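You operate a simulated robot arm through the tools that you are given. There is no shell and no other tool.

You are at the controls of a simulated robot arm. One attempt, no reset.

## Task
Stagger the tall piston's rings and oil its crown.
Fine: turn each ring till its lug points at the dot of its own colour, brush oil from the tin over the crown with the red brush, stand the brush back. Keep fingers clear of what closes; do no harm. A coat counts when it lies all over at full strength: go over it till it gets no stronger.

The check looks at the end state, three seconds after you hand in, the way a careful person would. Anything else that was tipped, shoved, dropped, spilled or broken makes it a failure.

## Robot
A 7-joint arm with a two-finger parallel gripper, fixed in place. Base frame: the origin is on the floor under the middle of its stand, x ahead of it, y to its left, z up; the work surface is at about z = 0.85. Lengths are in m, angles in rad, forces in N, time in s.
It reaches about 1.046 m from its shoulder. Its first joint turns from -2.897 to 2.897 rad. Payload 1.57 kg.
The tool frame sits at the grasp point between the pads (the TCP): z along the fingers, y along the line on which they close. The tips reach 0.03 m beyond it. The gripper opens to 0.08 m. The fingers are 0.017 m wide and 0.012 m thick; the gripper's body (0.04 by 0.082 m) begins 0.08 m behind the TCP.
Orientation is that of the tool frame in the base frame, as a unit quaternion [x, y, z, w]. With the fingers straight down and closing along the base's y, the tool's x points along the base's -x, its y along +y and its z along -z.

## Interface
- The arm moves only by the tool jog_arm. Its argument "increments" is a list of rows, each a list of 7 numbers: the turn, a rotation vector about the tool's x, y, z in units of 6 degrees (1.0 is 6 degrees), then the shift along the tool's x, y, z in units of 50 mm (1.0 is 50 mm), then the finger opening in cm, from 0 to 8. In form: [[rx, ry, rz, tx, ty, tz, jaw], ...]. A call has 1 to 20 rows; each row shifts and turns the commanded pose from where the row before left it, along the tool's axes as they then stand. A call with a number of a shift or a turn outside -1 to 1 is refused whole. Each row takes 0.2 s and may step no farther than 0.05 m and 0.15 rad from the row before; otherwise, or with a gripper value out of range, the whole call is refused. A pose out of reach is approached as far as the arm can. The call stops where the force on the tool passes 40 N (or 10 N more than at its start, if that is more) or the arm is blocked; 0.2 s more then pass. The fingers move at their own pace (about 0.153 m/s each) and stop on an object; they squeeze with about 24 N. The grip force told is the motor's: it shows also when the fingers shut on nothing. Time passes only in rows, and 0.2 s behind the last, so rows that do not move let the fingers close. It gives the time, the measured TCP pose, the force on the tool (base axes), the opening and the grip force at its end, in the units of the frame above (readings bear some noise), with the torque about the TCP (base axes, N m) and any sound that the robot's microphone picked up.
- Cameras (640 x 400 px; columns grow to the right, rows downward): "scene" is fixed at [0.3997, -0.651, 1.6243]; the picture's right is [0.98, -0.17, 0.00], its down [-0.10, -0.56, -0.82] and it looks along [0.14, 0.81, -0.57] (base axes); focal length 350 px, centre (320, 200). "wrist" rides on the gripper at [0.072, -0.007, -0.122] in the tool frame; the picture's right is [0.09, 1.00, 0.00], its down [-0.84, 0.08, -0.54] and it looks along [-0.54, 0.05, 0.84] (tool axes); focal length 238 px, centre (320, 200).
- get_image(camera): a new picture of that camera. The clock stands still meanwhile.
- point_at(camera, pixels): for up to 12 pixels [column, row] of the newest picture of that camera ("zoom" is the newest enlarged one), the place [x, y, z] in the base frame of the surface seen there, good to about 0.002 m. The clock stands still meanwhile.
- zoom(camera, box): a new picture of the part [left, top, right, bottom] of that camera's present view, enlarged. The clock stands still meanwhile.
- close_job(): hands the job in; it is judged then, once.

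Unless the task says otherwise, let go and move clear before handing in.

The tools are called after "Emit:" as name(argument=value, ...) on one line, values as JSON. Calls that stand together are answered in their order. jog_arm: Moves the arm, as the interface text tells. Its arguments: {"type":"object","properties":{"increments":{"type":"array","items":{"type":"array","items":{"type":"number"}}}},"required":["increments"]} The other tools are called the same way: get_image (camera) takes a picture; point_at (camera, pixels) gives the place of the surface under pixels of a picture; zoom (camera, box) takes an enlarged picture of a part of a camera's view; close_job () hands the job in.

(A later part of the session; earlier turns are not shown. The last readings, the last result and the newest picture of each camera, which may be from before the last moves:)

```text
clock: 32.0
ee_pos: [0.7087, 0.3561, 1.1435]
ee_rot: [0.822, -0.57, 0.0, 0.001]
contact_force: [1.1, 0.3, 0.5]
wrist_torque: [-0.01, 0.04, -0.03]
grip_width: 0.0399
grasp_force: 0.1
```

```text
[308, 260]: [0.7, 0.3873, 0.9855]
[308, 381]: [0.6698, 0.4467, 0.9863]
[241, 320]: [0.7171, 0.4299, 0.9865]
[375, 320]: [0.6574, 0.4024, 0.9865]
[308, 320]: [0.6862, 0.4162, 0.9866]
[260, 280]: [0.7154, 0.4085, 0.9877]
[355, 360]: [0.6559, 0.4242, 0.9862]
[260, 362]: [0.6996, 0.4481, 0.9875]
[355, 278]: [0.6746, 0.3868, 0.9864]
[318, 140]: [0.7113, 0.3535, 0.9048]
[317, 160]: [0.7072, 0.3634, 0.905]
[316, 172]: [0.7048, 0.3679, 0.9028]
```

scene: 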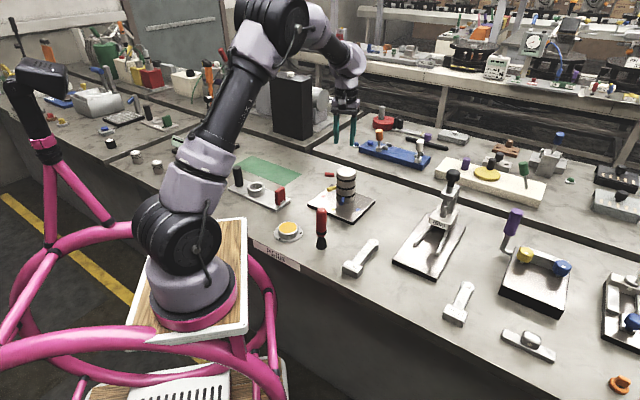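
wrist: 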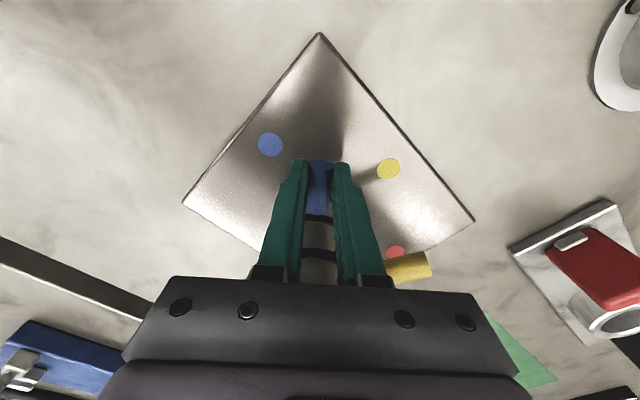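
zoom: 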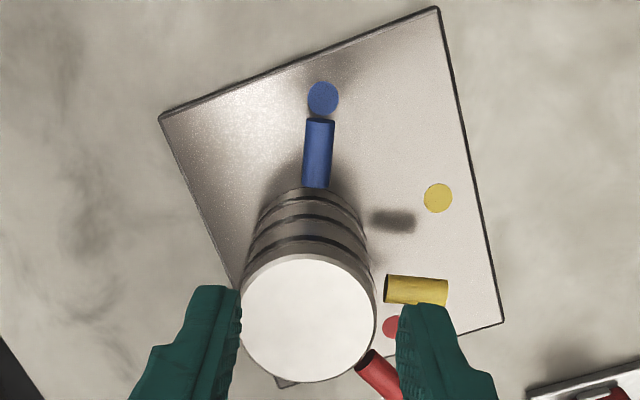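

Blue is at 290.9° vs dot 290.2° – good. Yellow is at ~201° and its dot at 225.0°; I'll go to hover over yellow at 203°.

Emit:
jog_arm(increments=[[0, 0, 0, -0.637, 0.678, 0, 4], [0, 0, 0, -0.637, 0.678, 0, 4], [0, 0, 0.9733, 0, 0, 0, 4], [0, 0, 0.9733, 0, 0, 0, 4], [0, 0, 0.9733, 0, 0, 0, 4], [0, 0, 0.9733, 0, 0, 0, 4], [0, 0, 0.9733, 0, 0, 0, 4], [0, 0, 0.9733, 0, 0, 0, 4], [0, 0, 0.9733, 0, 0, 0, 4], [0, 0, 0.9733, 0, 0, 0, 4], [0, 0, 0.9733, 0, 0, 0, 4], [0, 0, 0.9733, 0, 0, 0, 4], [0, 0, 0.9733, 0, 0, 0, 4], [0, 0, 0.9733, 0, 0, 0, 4], [0, 0, 0.9733, 0, 0, 0, 4], [0, 0, 0.9733, 0, 0, 0, 4], [0, 0, 0.9733, 0, 0, 0, 4], [0, 0, 0, 0, 0, 0, 4]])

Emit:
zoom(camera="wrist", box=[240, 50, 400, 200])

```text
clock: 35.8
ee_pos: [0.6246, 0.3889, 1.1472]
ee_rot: [-0.198, 0.98, 0.0, 0.0]
contact_force: [0.5, 0.0, -0.2]
wrist_torque: [-0.03, -0.01, 0.0]
grip_width: 0.04
grasp_force: 0.1
```

```text
2.67 times, centred on (320, 125) of wrist
```

zoom: 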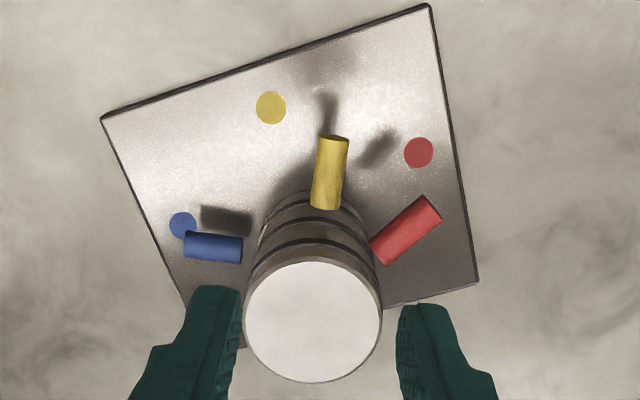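

Yellow lug (330,172) is ~1.6° off the tool line and the axis is ~2 mm to +y. I'll correct, narrow the jaws to 2.8 cm and descend in two stages.

Emit:
jog_arm(increments=[[0, 0, 0, 0, 0.05, 0, 2.8], [0, 0, 0, 0, 0, 0.8, 2.8], [0, 0, 0, 0, 0, 0.8, 2.8], [0, 0, 0, 0, 0, 0.8, 2.8], [0, 0, 0, 0, 0, 0.4, 2.8], [0, 0, 0, 0, 0, 0, 2.8]])

Emit:
get_image(camera="wrist")

```text
clock: 37.2
ee_pos: [0.6279, 0.3917, 1.0051]
ee_rot: [-0.2, 0.98, 0.0, 0.0]
contact_force: [-0.3, -0.1, -0.5]
wrist_torque: [-0.02, -0.02, 0.0]
grip_width: 0.0279
grasp_force: 0.1
```

```text
taken
```

wrist: 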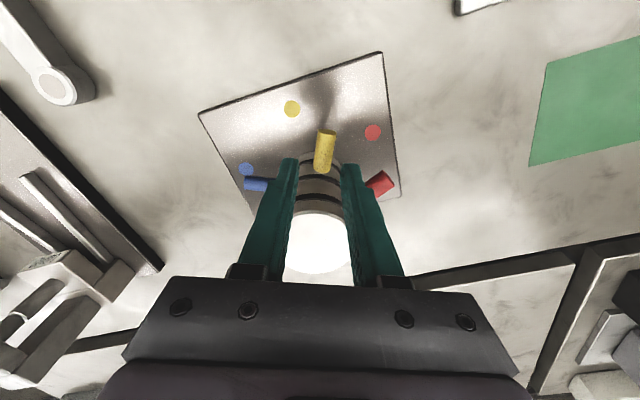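

The red lug's inner end (370,188) is close beside the right finger; I'll zoom to judge the clearance before descending.

Emit:
zoom(camera="wrist", box=[240, 110, 420, 290])

Emit:
zoom(camera="scene", box=[305, 130, 385, 215])

```text
2.22 times, centred on (330, 200) of wrist
```

zoom: 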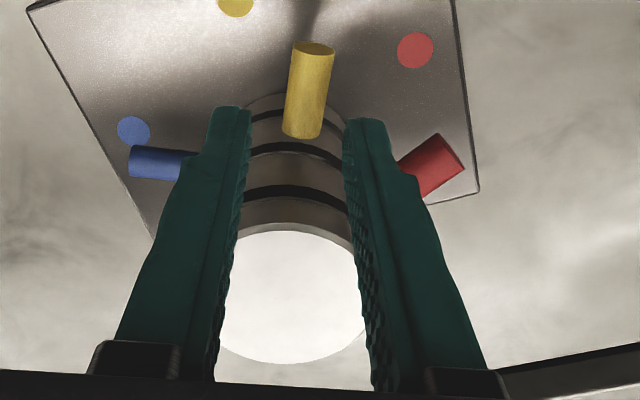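

```text
4.71 times, centred on (345, 172) of scene
```

zoom: 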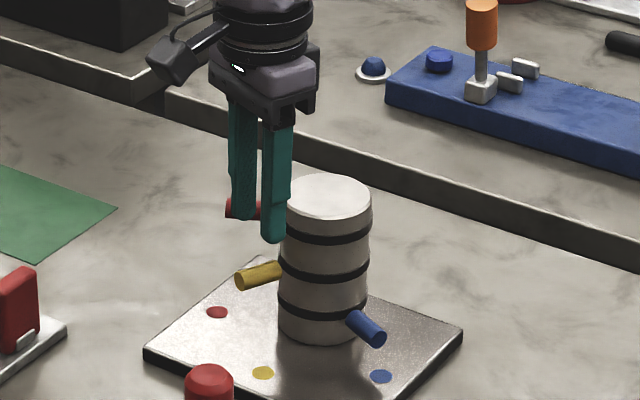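

Computed clearance to the red lug is about 5 mm at this angle; I'll move 3 mm further outward and descend the last 57 mm slowly.

Emit:
jog_arm(increments=[[0, 0, 0, 0.06, 0, 0.0, 2.8], [0, 0, 0, 0, 0, 0.3, 2.8], [0, 0, 0, 0, 0, 0.3, 2.8], [0, 0, 0, 0, 0, 0.3, 2.8], [0, 0, 0, 0, 0, 0.24, 2.8], [0, 0, 0, 0, 0, 0, 2.8]])

Emit:
zoom(camera="wrist", box=[240, 110, 420, 290])

```text
clock: 38.6
ee_pos: [0.6215, 0.3874, 0.949]
ee_rot: [-0.2, 0.98, 0.0, 0.0]
contact_force: [-0.1, -0.8, -0.1]
wrist_torque: [-0.01, 0.02, 0.01]
grip_width: 0.0278
grasp_force: 0.2
```

```text
2.22 times, centred on (330, 200) of wrist
```

zoom: 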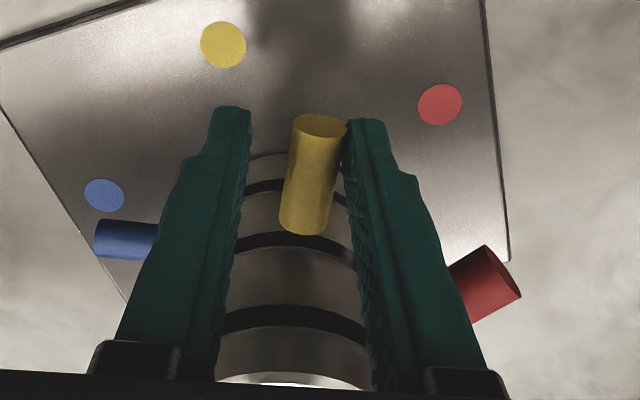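

No contact yet; yellow lug sits between the fingers near the right pad. I'll close on it.

Emit:
jog_arm(increments=[[0, 0, 0, 0, 0, 0, 2.2], [0, 0, 0, 0, 0, 0, 1.6], [0, 0, 0, 0, 0, 0, 1.2], [0, 0, 0, 0, 0, 0, 1.2]])

Emit:
zoom(camera="wrist", box=[220, 60, 420, 300])

```text
clock: 39.6
ee_pos: [0.6207, 0.3889, 0.9488]
ee_rot: [-0.2, 0.98, 0.0, 0.0]
contact_force: [-1.7, 3.7, -1.8]
wrist_torque: [0.04, 0.02, 0.25]
grip_width: 0.0151
grasp_force: 30.8
```

```text
1.67 times, centred on (320, 180) of wrist
```

zoom: 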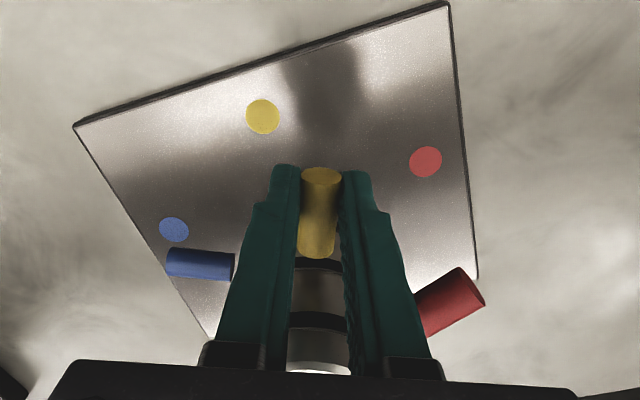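

Yellow is held. I'll turn it counter-clockwise 21° with a 1.2 mm centring correction.

Emit:
jog_arm(increments=[[0, 0, -0.5, 0, -0.049, 0, 1.2], [0, 0, -0.5, 0, -0.0733, 0, 1.2], [0, 0, -0.5, 0, -0.0733, 0, 1.2], [0, 0, -0.5, 0, -0.0733, 0, 1.2], [0, 0, -0.5, 0, -0.0733, 0, 1.2], [0, 0, -0.5, 0, -0.0733, 0, 1.2], [0, 0, -0.5, 0, -0.0733, 0, 1.2], [0, 0, 0, 0, 0, 0, 1.2]])

Emit:
zoom(camera="wrist", box=[220, 60, 420, 300])

```text
clock: 41.4
ee_pos: [0.6333, 0.3688, 0.9482]
ee_rot: [-0.375, 0.927, 0.0, 0.001]
contact_force: [8.0, 1.0, 8.0]
wrist_torque: [0.02, -0.16, -0.34]
grip_width: 0.0153
grasp_force: 31.2
```

```text
1.67 times, centred on (320, 180) of wrist
```

zoom: 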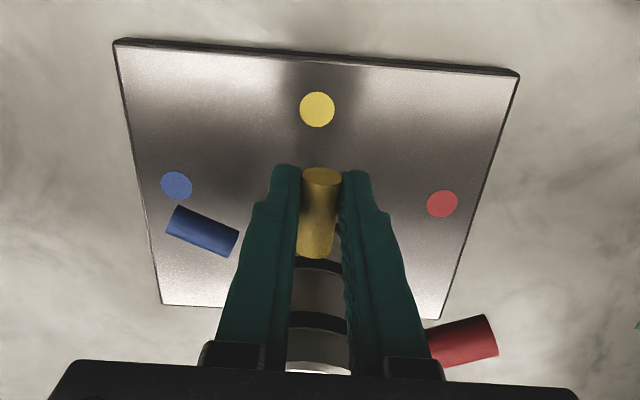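

Tool at 224.0°, slightly off-centre by ~1.5 mm (−5 N side force), dot at col 317. I'll make the final 0.95° turn with the centring shift.

Emit:
jog_arm(increments=[[0, 0, -0.16, 0, -0.054, 0, 1.2], [0, 0, 0, 0, 0, 0, 1.2]])

Emit:
zoom(camera="wrist", box=[220, 60, 420, 300])

```text
clock: 42.0
ee_pos: [0.6355, 0.3683, 0.9492]
ee_rot: [-0.383, 0.924, 0.0, 0.0]
contact_force: [9.0, 8.6, -1.5]
wrist_torque: [0.34, -0.36, -0.02]
grip_width: 0.0151
grasp_force: 30.2
```

```text
1.67 times, centred on (320, 180) of wrist
```

zoom: 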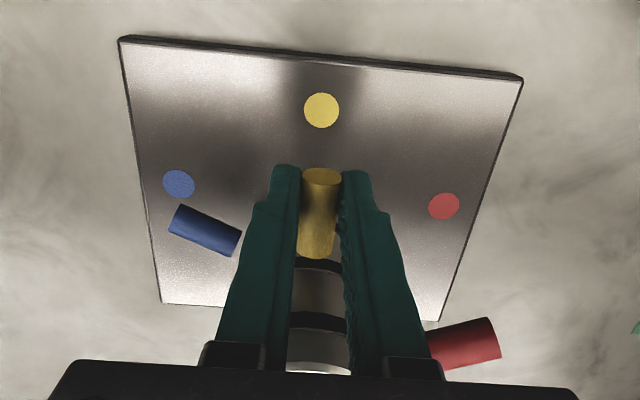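

The side force is gone, tool at 225.0° and dot at (321,110) nearly in plane. I'll release, rise and check.

Emit:
jog_arm(increments=[[0, 0, 0, 0, 0, 0, 2.0], [0, 0, 0, 0, 0, 0, 2.8], [0, 0, 0, 0, 0, 0, 2.8], [0, 0, 0, 0, 0, -0.5, 2.8], [0, 0, 0, 0, 0, -0.8, 2.8], [0, 0, 0, 0, 0, -0.8, 2.8], [0, 0, 0, 0, 0, -0.9, 3], [0, 0, 0, 0, 0, -0.9, 4], [0, 0, 0, 0, 0, 0, 4]])

Emit:
zoom(camera="wrist", box=[240, 50, 400, 200])

Emit:
zoom(camera="scene", box=[305, 150, 385, 225])

```text
clock: 44.0
ee_pos: [0.6328, 0.3681, 1.1435]
ee_rot: [-0.381, 0.924, 0.0, 0.0]
contact_force: [0.8, -0.6, -0.7]
wrist_torque: [0.03, 0.04, -0.01]
grip_width: 0.0399
grasp_force: 0.1
```

```text
2.67 times, centred on (320, 125) of wrist
```

zoom: 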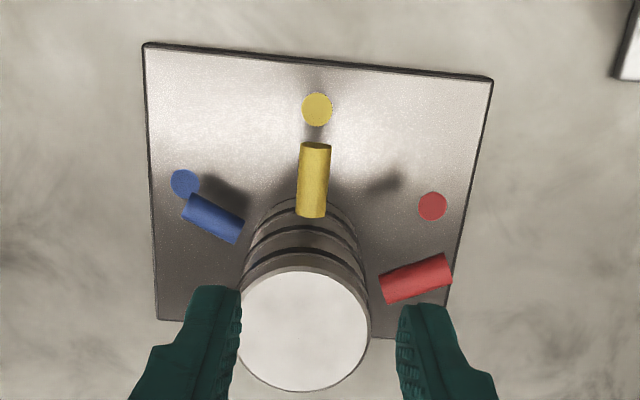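

```text
5.33 times, centred on (345, 188) of scene
```

zoom: 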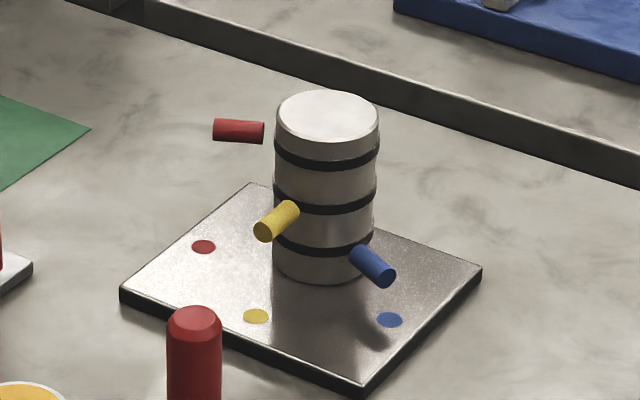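

All three lugs now point towards their dots. I'll verify numerically.

Emit:
point_at(camera="zoom", pixels=[[315, 148], [315, 160], [314, 175], [313, 190], [313, 205], [317, 109], [190, 203], [205, 212], [220, 222], [235, 232], [185, 184], [432, 206]])

Emit:
point_at(camera="zoom", pixels=[[385, 290], [400, 284], [415, 278], [430, 273], [445, 268], [304, 273], [304, 390], [238, 330], [370, 330], [315, 167], [314, 182], [313, 197]])

```text
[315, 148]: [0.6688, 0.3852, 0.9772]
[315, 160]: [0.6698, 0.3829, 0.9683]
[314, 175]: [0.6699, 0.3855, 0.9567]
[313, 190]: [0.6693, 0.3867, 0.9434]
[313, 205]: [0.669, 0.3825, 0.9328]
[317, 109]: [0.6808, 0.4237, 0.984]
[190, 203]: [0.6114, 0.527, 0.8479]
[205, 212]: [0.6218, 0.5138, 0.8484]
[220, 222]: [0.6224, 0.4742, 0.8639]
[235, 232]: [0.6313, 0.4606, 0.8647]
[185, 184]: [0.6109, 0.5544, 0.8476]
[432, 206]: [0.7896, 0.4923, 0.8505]
```

```text
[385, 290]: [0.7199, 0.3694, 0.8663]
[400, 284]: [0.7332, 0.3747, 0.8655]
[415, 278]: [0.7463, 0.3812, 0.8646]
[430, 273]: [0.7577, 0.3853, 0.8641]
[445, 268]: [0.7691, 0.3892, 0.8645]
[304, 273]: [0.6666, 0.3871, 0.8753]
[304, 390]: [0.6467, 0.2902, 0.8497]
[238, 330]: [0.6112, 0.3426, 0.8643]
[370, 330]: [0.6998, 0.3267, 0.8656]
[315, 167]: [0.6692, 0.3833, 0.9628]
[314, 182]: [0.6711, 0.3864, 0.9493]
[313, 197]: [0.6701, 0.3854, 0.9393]
```

Those points were read off the scene zoom (it was newest); I'll retake the wrist zoom and measure again.

Emit:
zoom(camera="wrist", box=[240, 50, 400, 200])

Emit:
point_at(camera="zoom", pixels=[[315, 148], [315, 160], [314, 175], [313, 190], [313, 205], [317, 109], [190, 203], [205, 212], [220, 222], [235, 232], [185, 184], [432, 206]])

Emit:
point_at(camera="zoom", pixels=[[385, 290], [400, 284], [415, 278], [430, 273], [445, 268], [304, 273], [304, 390], [238, 330], [370, 330], [315, 167], [314, 182], [313, 197]])

```text
2.67 times, centred on (320, 125) of wrist
```

zoom: 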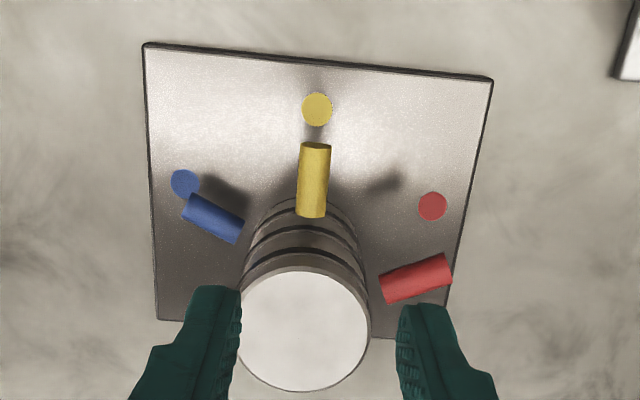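

```text
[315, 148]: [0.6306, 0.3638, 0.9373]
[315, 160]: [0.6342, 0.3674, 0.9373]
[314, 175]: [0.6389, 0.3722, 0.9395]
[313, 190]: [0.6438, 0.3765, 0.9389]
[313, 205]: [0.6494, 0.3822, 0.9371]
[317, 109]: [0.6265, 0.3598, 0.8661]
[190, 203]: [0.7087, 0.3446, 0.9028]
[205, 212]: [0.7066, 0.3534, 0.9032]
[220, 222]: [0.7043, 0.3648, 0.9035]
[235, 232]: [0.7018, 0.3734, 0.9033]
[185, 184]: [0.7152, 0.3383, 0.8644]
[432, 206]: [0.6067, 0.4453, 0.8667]
```

```text
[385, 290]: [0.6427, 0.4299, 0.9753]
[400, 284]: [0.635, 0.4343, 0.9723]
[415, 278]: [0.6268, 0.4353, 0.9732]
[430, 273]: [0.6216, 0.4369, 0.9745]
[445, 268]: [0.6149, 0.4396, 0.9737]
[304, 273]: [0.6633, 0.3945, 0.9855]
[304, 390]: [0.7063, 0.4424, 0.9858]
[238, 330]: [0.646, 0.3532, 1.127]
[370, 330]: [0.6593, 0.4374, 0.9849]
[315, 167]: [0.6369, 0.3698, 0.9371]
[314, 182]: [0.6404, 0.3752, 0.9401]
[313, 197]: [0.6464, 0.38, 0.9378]
```

All rings are staggered: yellow 224°±1 vs dot 224.5°, red and blue confirmed earlier. Next I'll move over to the red brush at about (0.554, 0.182) with open jaws and look down at it.

Emit:
jog_arm(increments=[[0, 0, 0, 0.75, -0.303, 0, 6], [0, 0, 0, 0.75, -0.303, 0, 6], [0, 0, 0, 0.75, -0.303, 0, 6], [0, 0, 0, 0.75, -0.303, 0, 6], [0, 0, 0, 0.75, -0.303, 0, 6], [0, 0, 0, 0, 0, 0, 6], [0, 0, 0, 0, 0, 0, 6]])

Emit:
get_image(camera="wrist")

Emit:
get_image(camera="scene")

```text
clock: 45.6
ee_pos: [0.558, 0.1809, 1.1431]
ee_rot: [-0.383, 0.924, 0.0, 0.001]
contact_force: [0.4, -0.2, -0.4]
wrist_torque: [-0.01, 0.02, -0.01]
grip_width: 0.06
grasp_force: 0.0
```

```text
taken
```

wrist: 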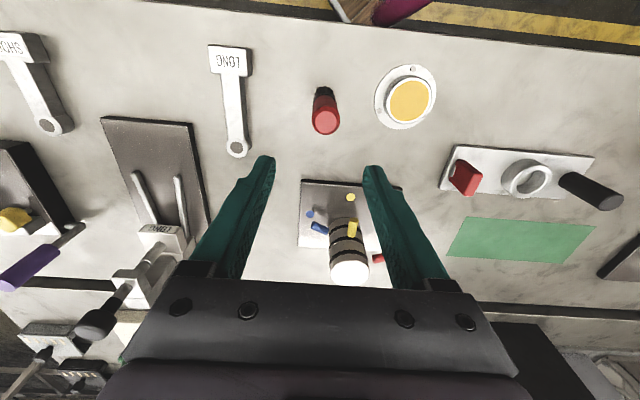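

```text
taken
```

scene: 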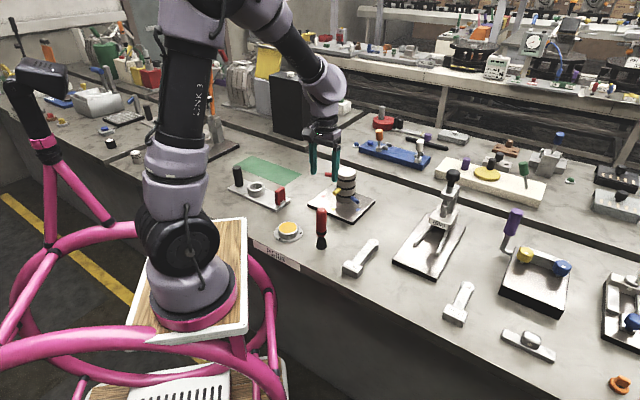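

Brush top is at (326,120) and the tin at (409,100). I'll zoom and measure both.

Emit:
zoom(camera="wrist", box=[280, 50, 450, 160])

```text
3.64 times, centred on (365, 105) of wrist
```

zoom: 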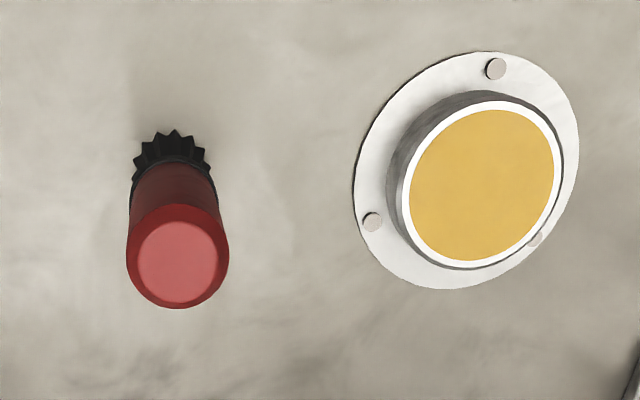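

Emit:
point_at(camera="zoom", pixels=[[177, 261], [139, 261], [215, 261], [177, 224], [177, 298], [483, 185], [411, 185], [555, 185], [483, 110], [483, 260], [483, 105], [150, 155]])

Emit:
point_at(camera="zoom", pixels=[[137, 165], [205, 165], [170, 133], [150, 190], [205, 190], [495, 68], [372, 221], [536, 239], [560, 150], [404, 190], [450, 220], [520, 150]])

```text
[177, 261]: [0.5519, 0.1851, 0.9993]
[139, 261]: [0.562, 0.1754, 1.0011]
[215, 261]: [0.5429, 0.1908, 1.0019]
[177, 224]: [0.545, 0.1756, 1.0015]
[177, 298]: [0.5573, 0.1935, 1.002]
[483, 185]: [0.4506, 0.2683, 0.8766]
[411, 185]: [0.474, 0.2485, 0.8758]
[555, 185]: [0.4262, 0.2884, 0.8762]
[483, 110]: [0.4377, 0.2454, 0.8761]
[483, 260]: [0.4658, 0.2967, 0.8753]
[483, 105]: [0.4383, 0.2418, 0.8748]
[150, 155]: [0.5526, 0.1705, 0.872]
```

```text
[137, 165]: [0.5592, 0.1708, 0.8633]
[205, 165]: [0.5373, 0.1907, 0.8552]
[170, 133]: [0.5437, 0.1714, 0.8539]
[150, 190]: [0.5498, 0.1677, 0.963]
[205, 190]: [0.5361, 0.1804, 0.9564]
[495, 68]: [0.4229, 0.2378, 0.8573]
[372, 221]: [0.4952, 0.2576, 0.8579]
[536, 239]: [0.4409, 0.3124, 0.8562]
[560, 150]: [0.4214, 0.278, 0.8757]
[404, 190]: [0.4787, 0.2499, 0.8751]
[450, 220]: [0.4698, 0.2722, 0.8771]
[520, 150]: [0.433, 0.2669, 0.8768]
```

Brush axis is at (0.552, 0.184), top z=1.001; tin centre (0.451, 0.2695), oil z=0.876. I'll centre over the brush and descend to TCP z≈1.02 first.

Emit:
jog_arm(increments=[[0, 0, 0, 0.06, 0.11, 0, 6], [0, 0, 0, 0, 0, 0.7, 6], [0, 0, 0, 0, 0, 0.7, 6], [0, 0, 0, 0, 0, 0.6, 6], [0, 0, 0, 0, 0, 0.4, 6], [0, 0, 0, 0, 0, 0, 6]])

Emit:
get_image(camera="wrist")

```text
clock: 47.0
ee_pos: [0.5492, 0.1835, 1.0247]
ee_rot: [-0.383, 0.924, -0.001, 0.001]
contact_force: [0.4, -0.1, 0.4]
wrist_torque: [0.0, -0.01, -0.05]
grip_width: 0.06
grasp_force: 0.0
```

```text
taken
```

wrist: 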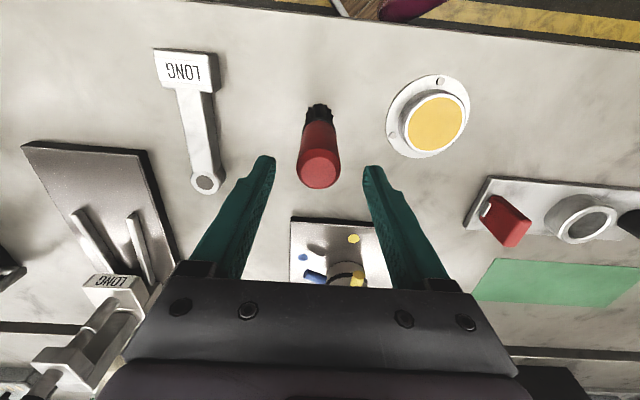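

Brush top (320,169) is centred between the fingers, about 3 mm outward. I'll correct, descend to z≈0.962 and close gently.

Emit:
jog_arm(increments=[[0, 0, 0, 0.05, 0, 0.2, 6], [0, 0, 0, 0, 0, 0.4, 6], [0, 0, 0, 0, 0, 0.4, 6], [0, 0, 0, 0, 0, 0.25, 6], [0, 0, 0, 0, 0, 0, 6]])

Emit:
get_image(camera="wrist")

Emit:
zoom(camera="scene", box=[270, 150, 380, 260])

```text
clock: 48.2
ee_pos: [0.5473, 0.1786, 0.9607]
ee_rot: [-0.381, 0.924, -0.001, 0.0]
contact_force: [-0.1, -0.1, -0.2]
wrist_torque: [-0.01, -0.03, -0.03]
grip_width: 0.0599
grasp_force: 0.0
```

```text
taken
```

wrist: 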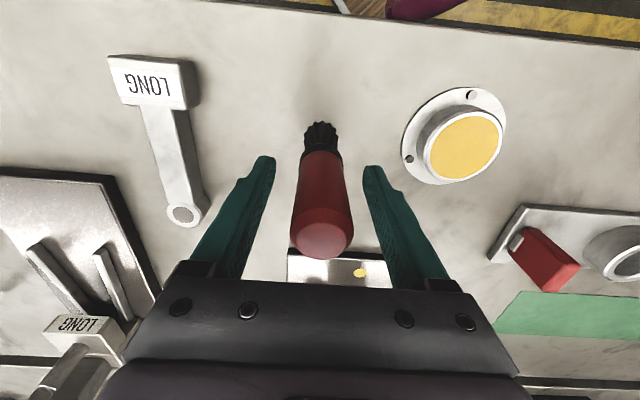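

```text
3.64 times, centred on (325, 205) of scene
```

zoom: 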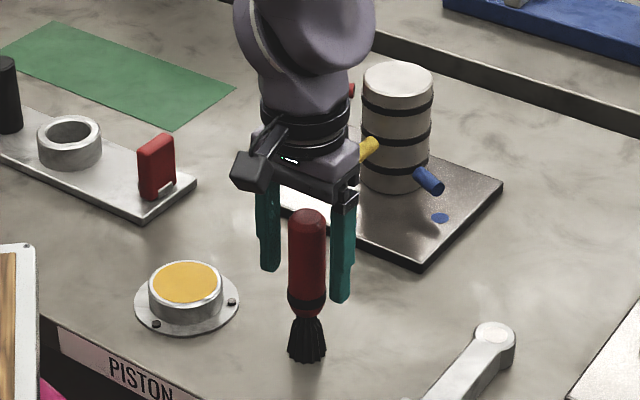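

The brush is centred laterally (col 321–323) between the fingers. I'll close slowly on the handle.

Emit:
jog_arm(increments=[[0, 0, 0, -0.03, 0, 0, 5], [0, 0, 0, 0, 0, 0, 4], [0, 0, 0, 0, 0, 0, 3.4], [0, 0, 0, 0, 0, 0, 3.1], [0, 0, 0, 0, 0, 0, 2.8], [0, 0, 0, 0, 0, 0, 2.4], [0, 0, 0, 0, 0, 0, 2.4]])

Emit:
get_image(camera="wrist")

Emit:
zoom(camera="scene", box=[290, 190, 355, 260])

```text
clock: 49.8
ee_pos: [0.549, 0.1819, 0.9616]
ee_rot: [-0.382, 0.924, 0.0, 0.0]
contact_force: [0.0, -0.3, -0.3]
wrist_torque: [0.04, 0.05, 0.02]
grip_width: 0.0312
grasp_force: 24.0
```

```text
taken
```

wrist: 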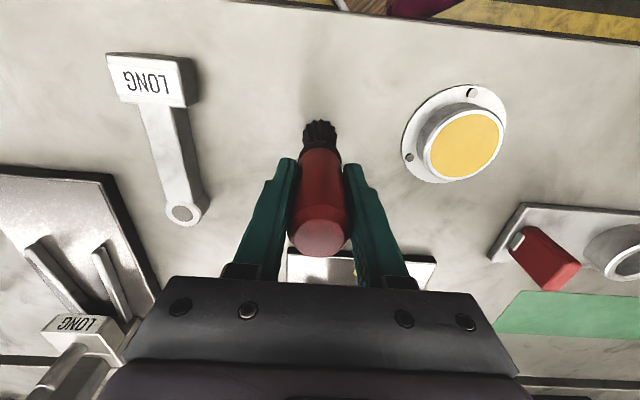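

```text
5.71 times, centred on (322, 225) of scene
```

zoom: 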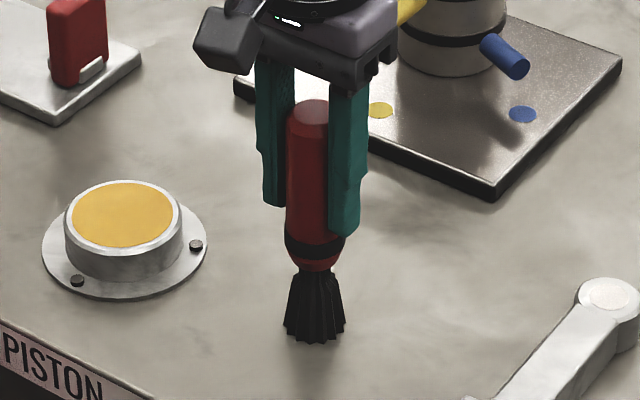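

The brush is gripped upright (width 0.031). I'll lift 10 cm and carry it over the tin.

Emit:
jog_arm(increments=[[0, 0, 0, 0, 0, -0.3, 2.4], [0, 0, 0, 0, 0, -0.5, 2.4], [0, 0, 0, 0, 0, -0.6, 2.4], [0, 0, 0, 0, 0, -0.6, 2.4], [0, 0, 0, 0.0545, 0.6585, 0, 2.4], [0, 0, 0, 0.0545, 0.6585, 0, 2.4], [0, 0, 0, 0.0545, 0.6585, 0, 2.4], [0, 0, 0, 0.0545, 0.6585, 0, 2.4], [0, 0, 0, 0, 0, 0, 2.4], [0, 0, 0, 0, 0, 0, 2.4]])

Emit:
get_image(camera="wrist")

Emit:
zoom(camera="scene", box=[240, 150, 360, 260])

```text
clock: 52.0
ee_pos: [0.4486, 0.2667, 1.0609]
ee_rot: [-0.381, 0.924, 0.0, 0.0]
contact_force: [0.1, 0.1, -1.6]
wrist_torque: [0.03, 0.03, 0.02]
grip_width: 0.0314
grasp_force: 23.7
```

```text
taken
```

wrist: 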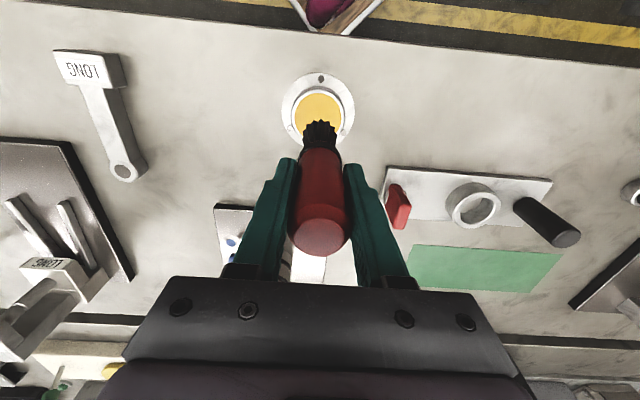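

```text
3.64 times, centred on (300, 205) of scene
```

zoom: 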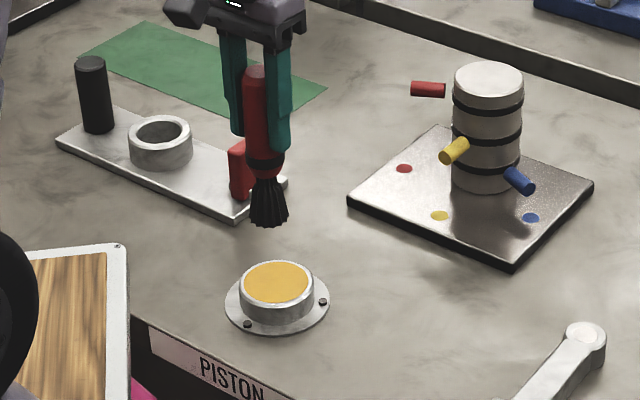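

The brush hangs above the tin. I'll lower slowly into the oil, about 3 mm below the surface level.

Emit:
jog_arm(increments=[[0, 0, 0, 0, 0, 0.4, 2.4], [0, 0, 0, 0, 0, 0.4, 2.4], [0, 0, 0, 0, 0, 0.3, 2.4], [0, 0, 0, 0, 0, 0.2, 2.4], [0, 0, 0, 0, 0, 0.1, 2.4], [0, 0, 0, 0, 0, 0.1, 2.4], [0, 0, 0, 0, 0, 0, 2.4]])

Emit:
zoom(camera="scene", box=[250, 190, 330, 255])

Emit:
zoom(camera="wrist", box=[250, 60, 400, 200])

```text
clock: 53.6
ee_pos: [0.4489, 0.2666, 0.9868]
ee_rot: [-0.382, 0.924, 0.001, 0.001]
contact_force: [-2.0, -0.3, 14.2]
wrist_torque: [0.0, 0.28, 0.03]
grip_width: 0.0314
grasp_force: 23.9
```

```text
6.15 times, centred on (290, 222) of scene
```

zoom: 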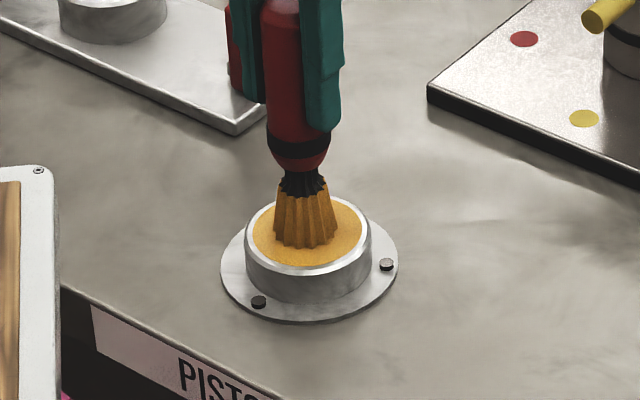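

```text
2.86 times, centred on (325, 130) of wrist
```

zoom: 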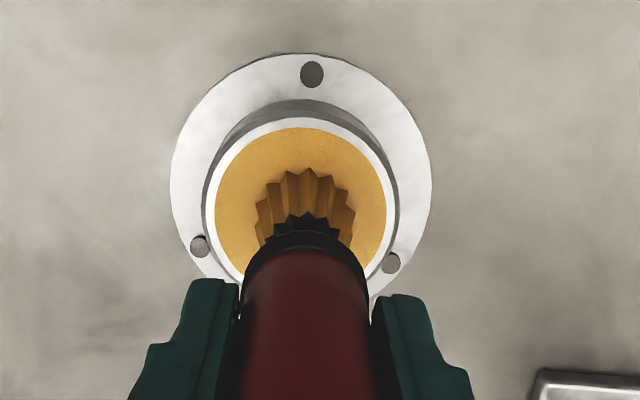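

The bristles have turned oil-coloured (loaded), with 14 N upward contact. I'll lift 15 cm and carry the brush above the crown.

Emit:
jog_arm(increments=[[0, 0, 0, 0, 0, -0.3, 2.4], [0, 0, 0, 0, 0, -0.6, 2.4], [0, 0, 0, 0, 0, -0.7, 2.4], [0, 0, 0, 0, 0, -0.7, 2.4], [0, 0, 0, 0, 0, -0.7, 2.4], [0, 0, 0, -0.677, -0.1545, 0, 2.4], [0, 0, 0, -0.677, -0.1545, 0, 2.4], [0, 0, 0, -0.677, -0.1545, 0, 2.4], [0, 0, 0, -0.677, -0.1545, 0, 2.4], [0, 0, 0, -0.677, -0.1545, 0, 2.4], [0, 0, 0, -0.677, -0.1545, 0, 2.4], [0, 0, 0, -0.677, -0.1545, 0, 2.4], [0, 0, 0, -0.677, -0.1545, 0, 2.4], [0, 0, 0, 0, 0, 0, 2.4], [0, 0, 0, 0, 0, 0, 2.4]])

Emit:
get_image(camera="wrist")

Emit:
zoom(camera="scene", box=[240, 110, 400, 250])

```text
clock: 56.8
ee_pos: [0.6842, 0.4145, 1.1361]
ee_rot: [-0.382, 0.924, 0.0, 0.0]
contact_force: [0.3, -0.3, -2.1]
wrist_torque: [0.01, 0.01, 0.03]
grip_width: 0.0317
grasp_force: 24.0
```

```text
taken
```

wrist: 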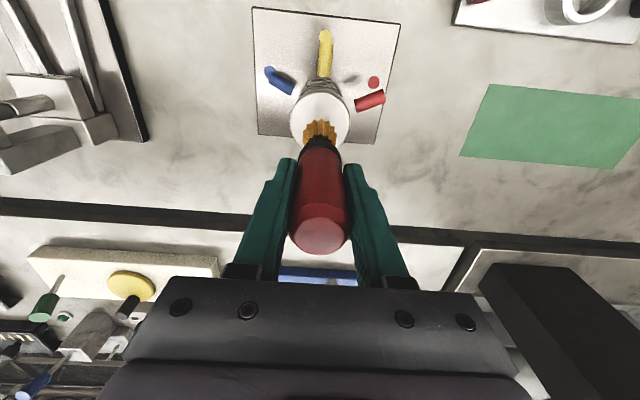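

```text
2.86 times, centred on (320, 180) of scene
```

zoom: 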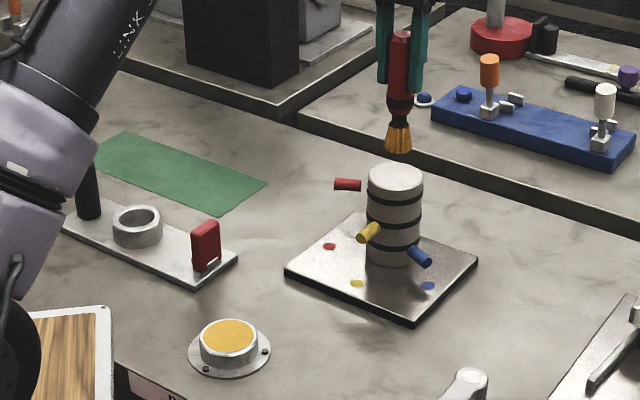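

The loaded brush is centred over the crown. I'll lower gently until light contact.

Emit:
jog_arm(increments=[[0, 0, 0, 0, 0, 0.4, 2.4], [0, 0, 0, 0, 0, 0.25, 2.4], [0, 0, 0, 0, 0, 0.08, 2.4], [0, 0, 0, 0, 0, 0.03, 2.4], [0, 0, 0, 0, 0, 0, 2.4]])

Emit:
zoom(camera="scene", box=[315, 140, 375, 200])

Emit:
zoom(camera="wrist", box=[250, 60, 400, 200])

```text
clock: 58.0
ee_pos: [0.6848, 0.4164, 1.0976]
ee_rot: [-0.382, 0.924, 0.001, -0.001]
contact_force: [-0.1, 1.2, 1.6]
wrist_torque: [0.14, 0.07, 0.03]
grip_width: 0.0312
grasp_force: 23.9
```

```text
6.67 times, centred on (345, 170) of scene
```

zoom: 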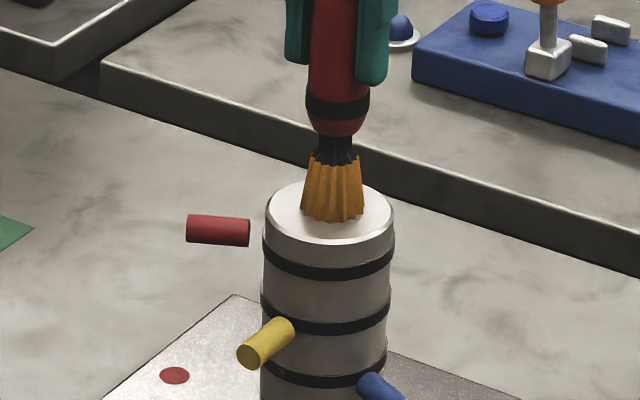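

```text
2.86 times, centred on (325, 130) of wrist
```

zoom: 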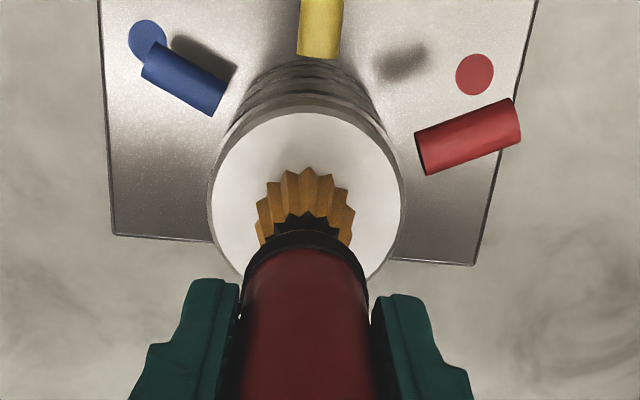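

Light contact (~3 N) is made on the crown. I'll sweep a full circle at 20 mm radius and return to the centre.

Emit:
jog_arm(increments=[[0, 0, 0, 0.2, 0, 0.01, 2.4], [0, 0, 0, 0.2, 0, 0, 2.4], [0, 0, 0, -0.0536, 0.2, 0, 2.4], [0, 0, 0, -0.1464, 0.1464, 0, 2.4], [0, 0, 0, -0.2, 0.0536, 0, 2.4], [0, 0, 0, -0.2, -0.0536, 0, 2.4], [0, 0, 0, -0.1464, -0.1464, 0, 2.4], [0, 0, 0, -0.0536, -0.2, 0, 2.4], [0, 0, 0, 0.0536, -0.2, 0, 2.4], [0, 0, 0, 0.1464, -0.1464, 0, 2.4], [0, 0, 0, 0.2, -0.0536, 0, 2.4], [0, 0, 0, 0.2, 0.0536, 0, 2.4], [0, 0, 0, 0.1464, 0.1464, 0, 2.4], [0, 0, 0, 0.0536, 0.2, 0, 2.4], [0, 0, 0, -0.2, 0, 0, 2.4], [0, 0, 0, -0.2, 0, 0, 2.4]])

Emit:
zoom(camera="scene", box=[315, 140, 375, 200])

Emit:
zoom(camera="wrist", box=[250, 60, 400, 200])

```text
clock: 61.4
ee_pos: [0.6831, 0.4171, 1.0982]
ee_rot: [-0.382, 0.924, -0.001, -0.001]
contact_force: [0.1, -0.8, 0.2]
wrist_torque: [-0.04, -0.04, -0.02]
grip_width: 0.0311
grasp_force: 24.4
```

```text
6.67 times, centred on (345, 170) of scene
```

zoom: 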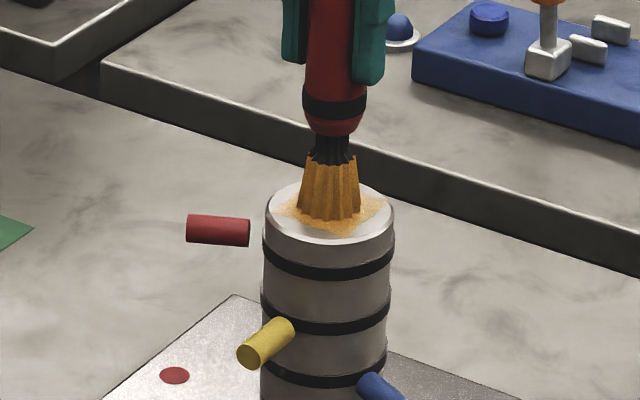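

```text
2.86 times, centred on (325, 130) of wrist
```

zoom: 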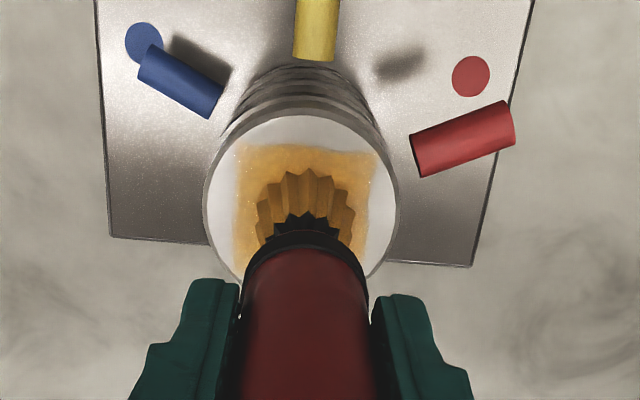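

The oil coat appears as a patch (square, ~±25 mm about centre) that is not yet uniform. I'll raster over it to cover the corners and strengthen it.

Emit:
jog_arm(increments=[[0, 0, 0, -0.133, -0.133, 0, 2.4], [0, 0, 0, -0.133, -0.133, 0, 2.4], [0, 0, 0, -0.134, -0.134, 0, 2.4], [0, 0, 0, 0, 0.267, 0, 2.4], [0, 0, 0, 0, 0.267, 0, 2.4], [0, 0, 0, 0, 0.266, 0, 2.4], [0, 0, 0, 0.2, 0, 0, 2.4], [0, 0, 0, 0, -0.267, 0, 2.4], [0, 0, 0, 0, -0.267, 0, 2.4], [0, 0, 0, 0, -0.266, 0, 2.4], [0, 0, 0, 0.2, 0, 0, 2.4], [0, 0, 0, 0, 0.267, 0, 2.4], [0, 0, 0, 0, 0.267, 0, 2.4], [0, 0, 0, 0, 0.266, 0, 2.4], [0, 0, 0, 0.2, 0, 0, 2.4], [0, 0, 0, 0, -0.267, 0, 2.4], [0, 0, 0, 0, -0.267, 0, 2.4], [0, 0, 0, 0, -0.266, 0, 2.4]])

Emit:
jog_arm(increments=[[0, 0, 0, 0.2, 0, 0, 2.4], [0, 0, 0, 0, 0.267, 0, 2.4], [0, 0, 0, 0, 0.267, 0, 2.4], [0, 0, 0, 0, 0.266, 0, 2.4], [0, 0, 0, 0, 0, -0.4, 2.4], [0, 0, 0, 0, 0, -0.6, 2.4], [0, 0, 0, 0, 0, 0, 2.4]])

Emit:
zoom(camera="scene", box=[315, 140, 375, 200])

Emit:
zoom(camera="wrist", box=[250, 60, 400, 200])

```text
clock: 65.2
ee_pos: [0.6924, 0.3959, 1.098]
ee_rot: [-0.382, 0.924, 0.0, 0.0]
contact_force: [-1.1, -0.8, 6.2]
wrist_torque: [-0.15, 0.01, -0.04]
grip_width: 0.0313
grasp_force: 23.4
```

```text
clock: 66.8
ee_pos: [0.6564, 0.4141, 1.1493]
ee_rot: [-0.382, 0.924, 0.0, 0.0]
contact_force: [0.3, 0.6, -1.8]
wrist_torque: [-0.02, 0.0, 0.02]
grip_width: 0.0314
grasp_force: 23.4
```

```text
6.67 times, centred on (345, 170) of scene
```

zoom: 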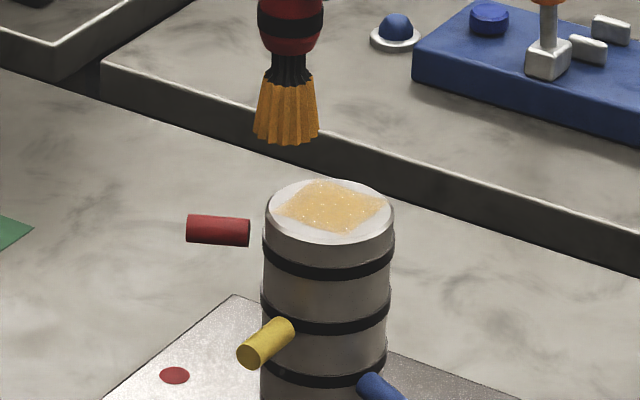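

```text
2.86 times, centred on (325, 130) of wrist
```

zoom: 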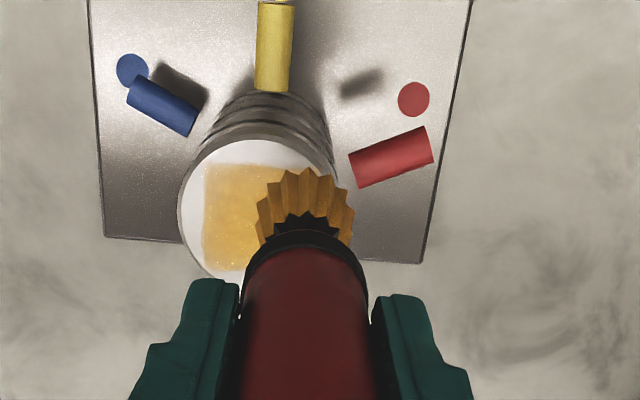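

The coat now covers the square patch with small pale specks. I'll zoom tighter to judge strength.

Emit:
zoom(camera="scene", box=[330, 162, 360, 182])

Emit:
zoom(camera="wrist", box=[270, 100, 350, 160])

```text
16.00 times, centred on (345, 172) of scene
```

zoom: 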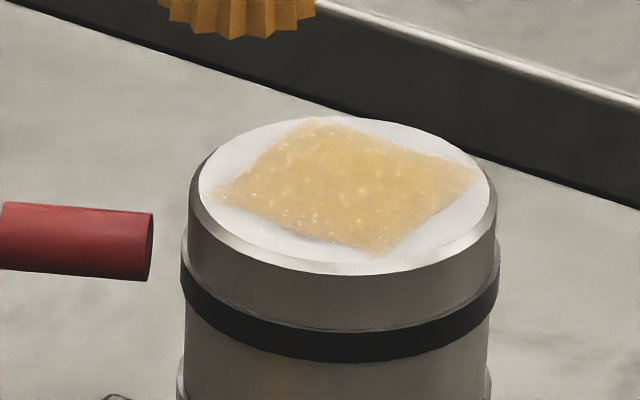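

```text
6.67 times, centred on (310, 130) of wrist
```

zoom: 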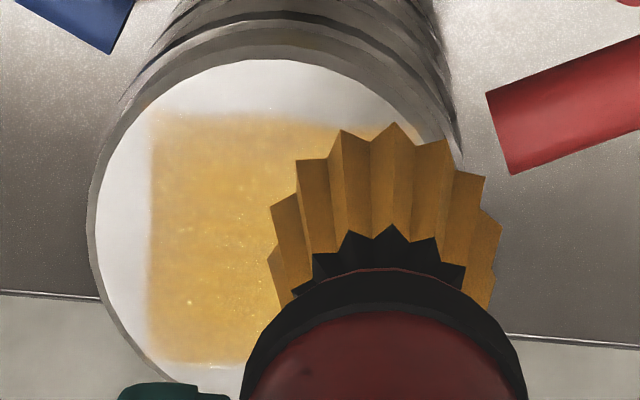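

The coat mesh is a square covering ~±24 mm and is still semi-transparent. I'll do a second cross-raster and compare strength.

Emit:
jog_arm(increments=[[0, 0, 0, 0, 0, 0.5, 2.4], [0, 0, 0, 0, 0, 0.4, 2.4], [0, 0, 0, 0, 0, 0.1, 2.4], [0, 0, 0, -0.267, 0, 0, 2.4], [0, 0, 0, -0.267, 0, 0, 2.4], [0, 0, 0, -0.266, 0, 0, 2.4], [0, 0, 0, 0, -0.2, 0, 2.4], [0, 0, 0, 0.267, 0, 0, 2.4], [0, 0, 0, 0.267, 0, 0, 2.4], [0, 0, 0, 0.266, 0, 0, 2.4], [0, 0, 0, 0, -0.2, 0, 2.4], [0, 0, 0, -0.267, 0, 0, 2.4], [0, 0, 0, -0.267, 0, 0, 2.4], [0, 0, 0, -0.266, 0, 0, 2.4], [0, 0, 0, 0, -0.2, 0, 2.4], [0, 0, 0, 0.267, 0, 0, 2.4], [0, 0, 0, 0.267, 0, 0, 2.4], [0, 0, 0, 0.266, 0, 0, 2.4]])

Emit:
jog_arm(increments=[[0, 0, 0, 0, -0.2, 0, 2.4], [0, 0, 0, -0.267, 0, 0, 2.4], [0, 0, 0, -0.267, 0, 0, 2.4], [0, 0, 0, -0.266, 0, 0, 2.4], [0, 0, 0, 0, 0, -0.4, 2.4], [0, 0, 0, 0, 0, -0.6, 2.4], [0, 0, 0, 0, 0, 0, 2.4]])

Emit:
zoom(camera="scene", box=[330, 162, 360, 182])

Emit:
zoom(camera="wrist", box=[250, 60, 400, 200])

```text
clock: 70.6
ee_pos: [0.6764, 0.3937, 1.0989]
ee_rot: [-0.381, 0.925, -0.001, -0.001]
contact_force: [-0.3, -1.3, 2.7]
wrist_torque: [-0.08, -0.06, -0.04]
grip_width: 0.0313
grasp_force: 24.4
```

```text
clock: 72.2
ee_pos: [0.713, 0.4153, 1.1486]
ee_rot: [-0.382, 0.924, 0.0, 0.0]
contact_force: [0.1, 0.5, -1.2]
wrist_torque: [0.02, 0.01, 0.02]
grip_width: 0.031
grasp_force: 23.4
```

```text
16.00 times, centred on (345, 172) of scene
```

zoom: 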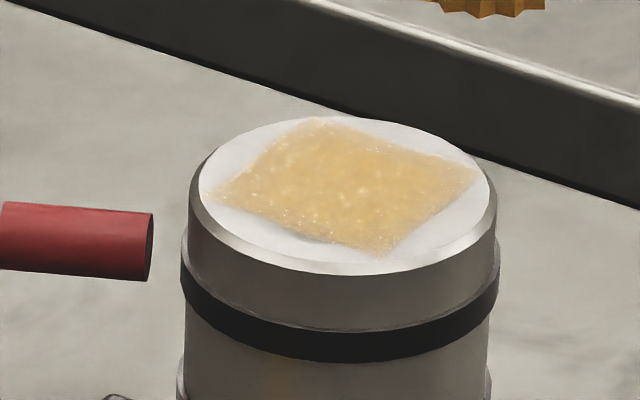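

```text
2.86 times, centred on (325, 130) of wrist
```

zoom: 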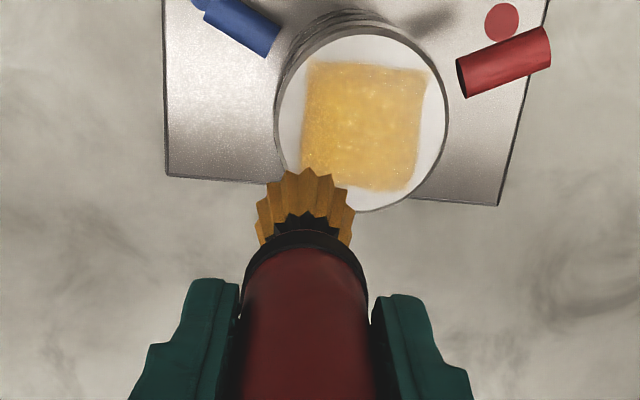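

The second pass looks only marginally different. I'll zoom tightly on the patch for reference.

Emit:
zoom(camera="wrist", box=[305, 65, 370, 130])

Emit:
zoom(camera="scene", box=[337, 164, 355, 178])

```text
6.15 times, centred on (338, 98) of wrist
```

zoom: 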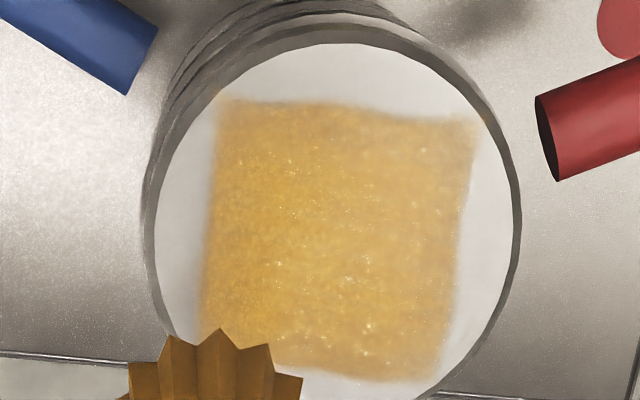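

```text
16.00 times, centred on (346, 171) of scene
```

zoom: 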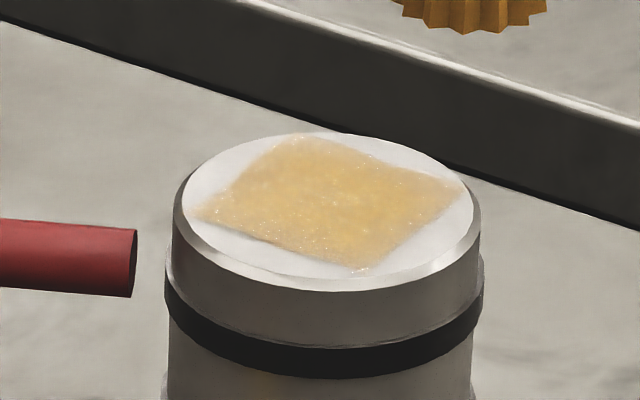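

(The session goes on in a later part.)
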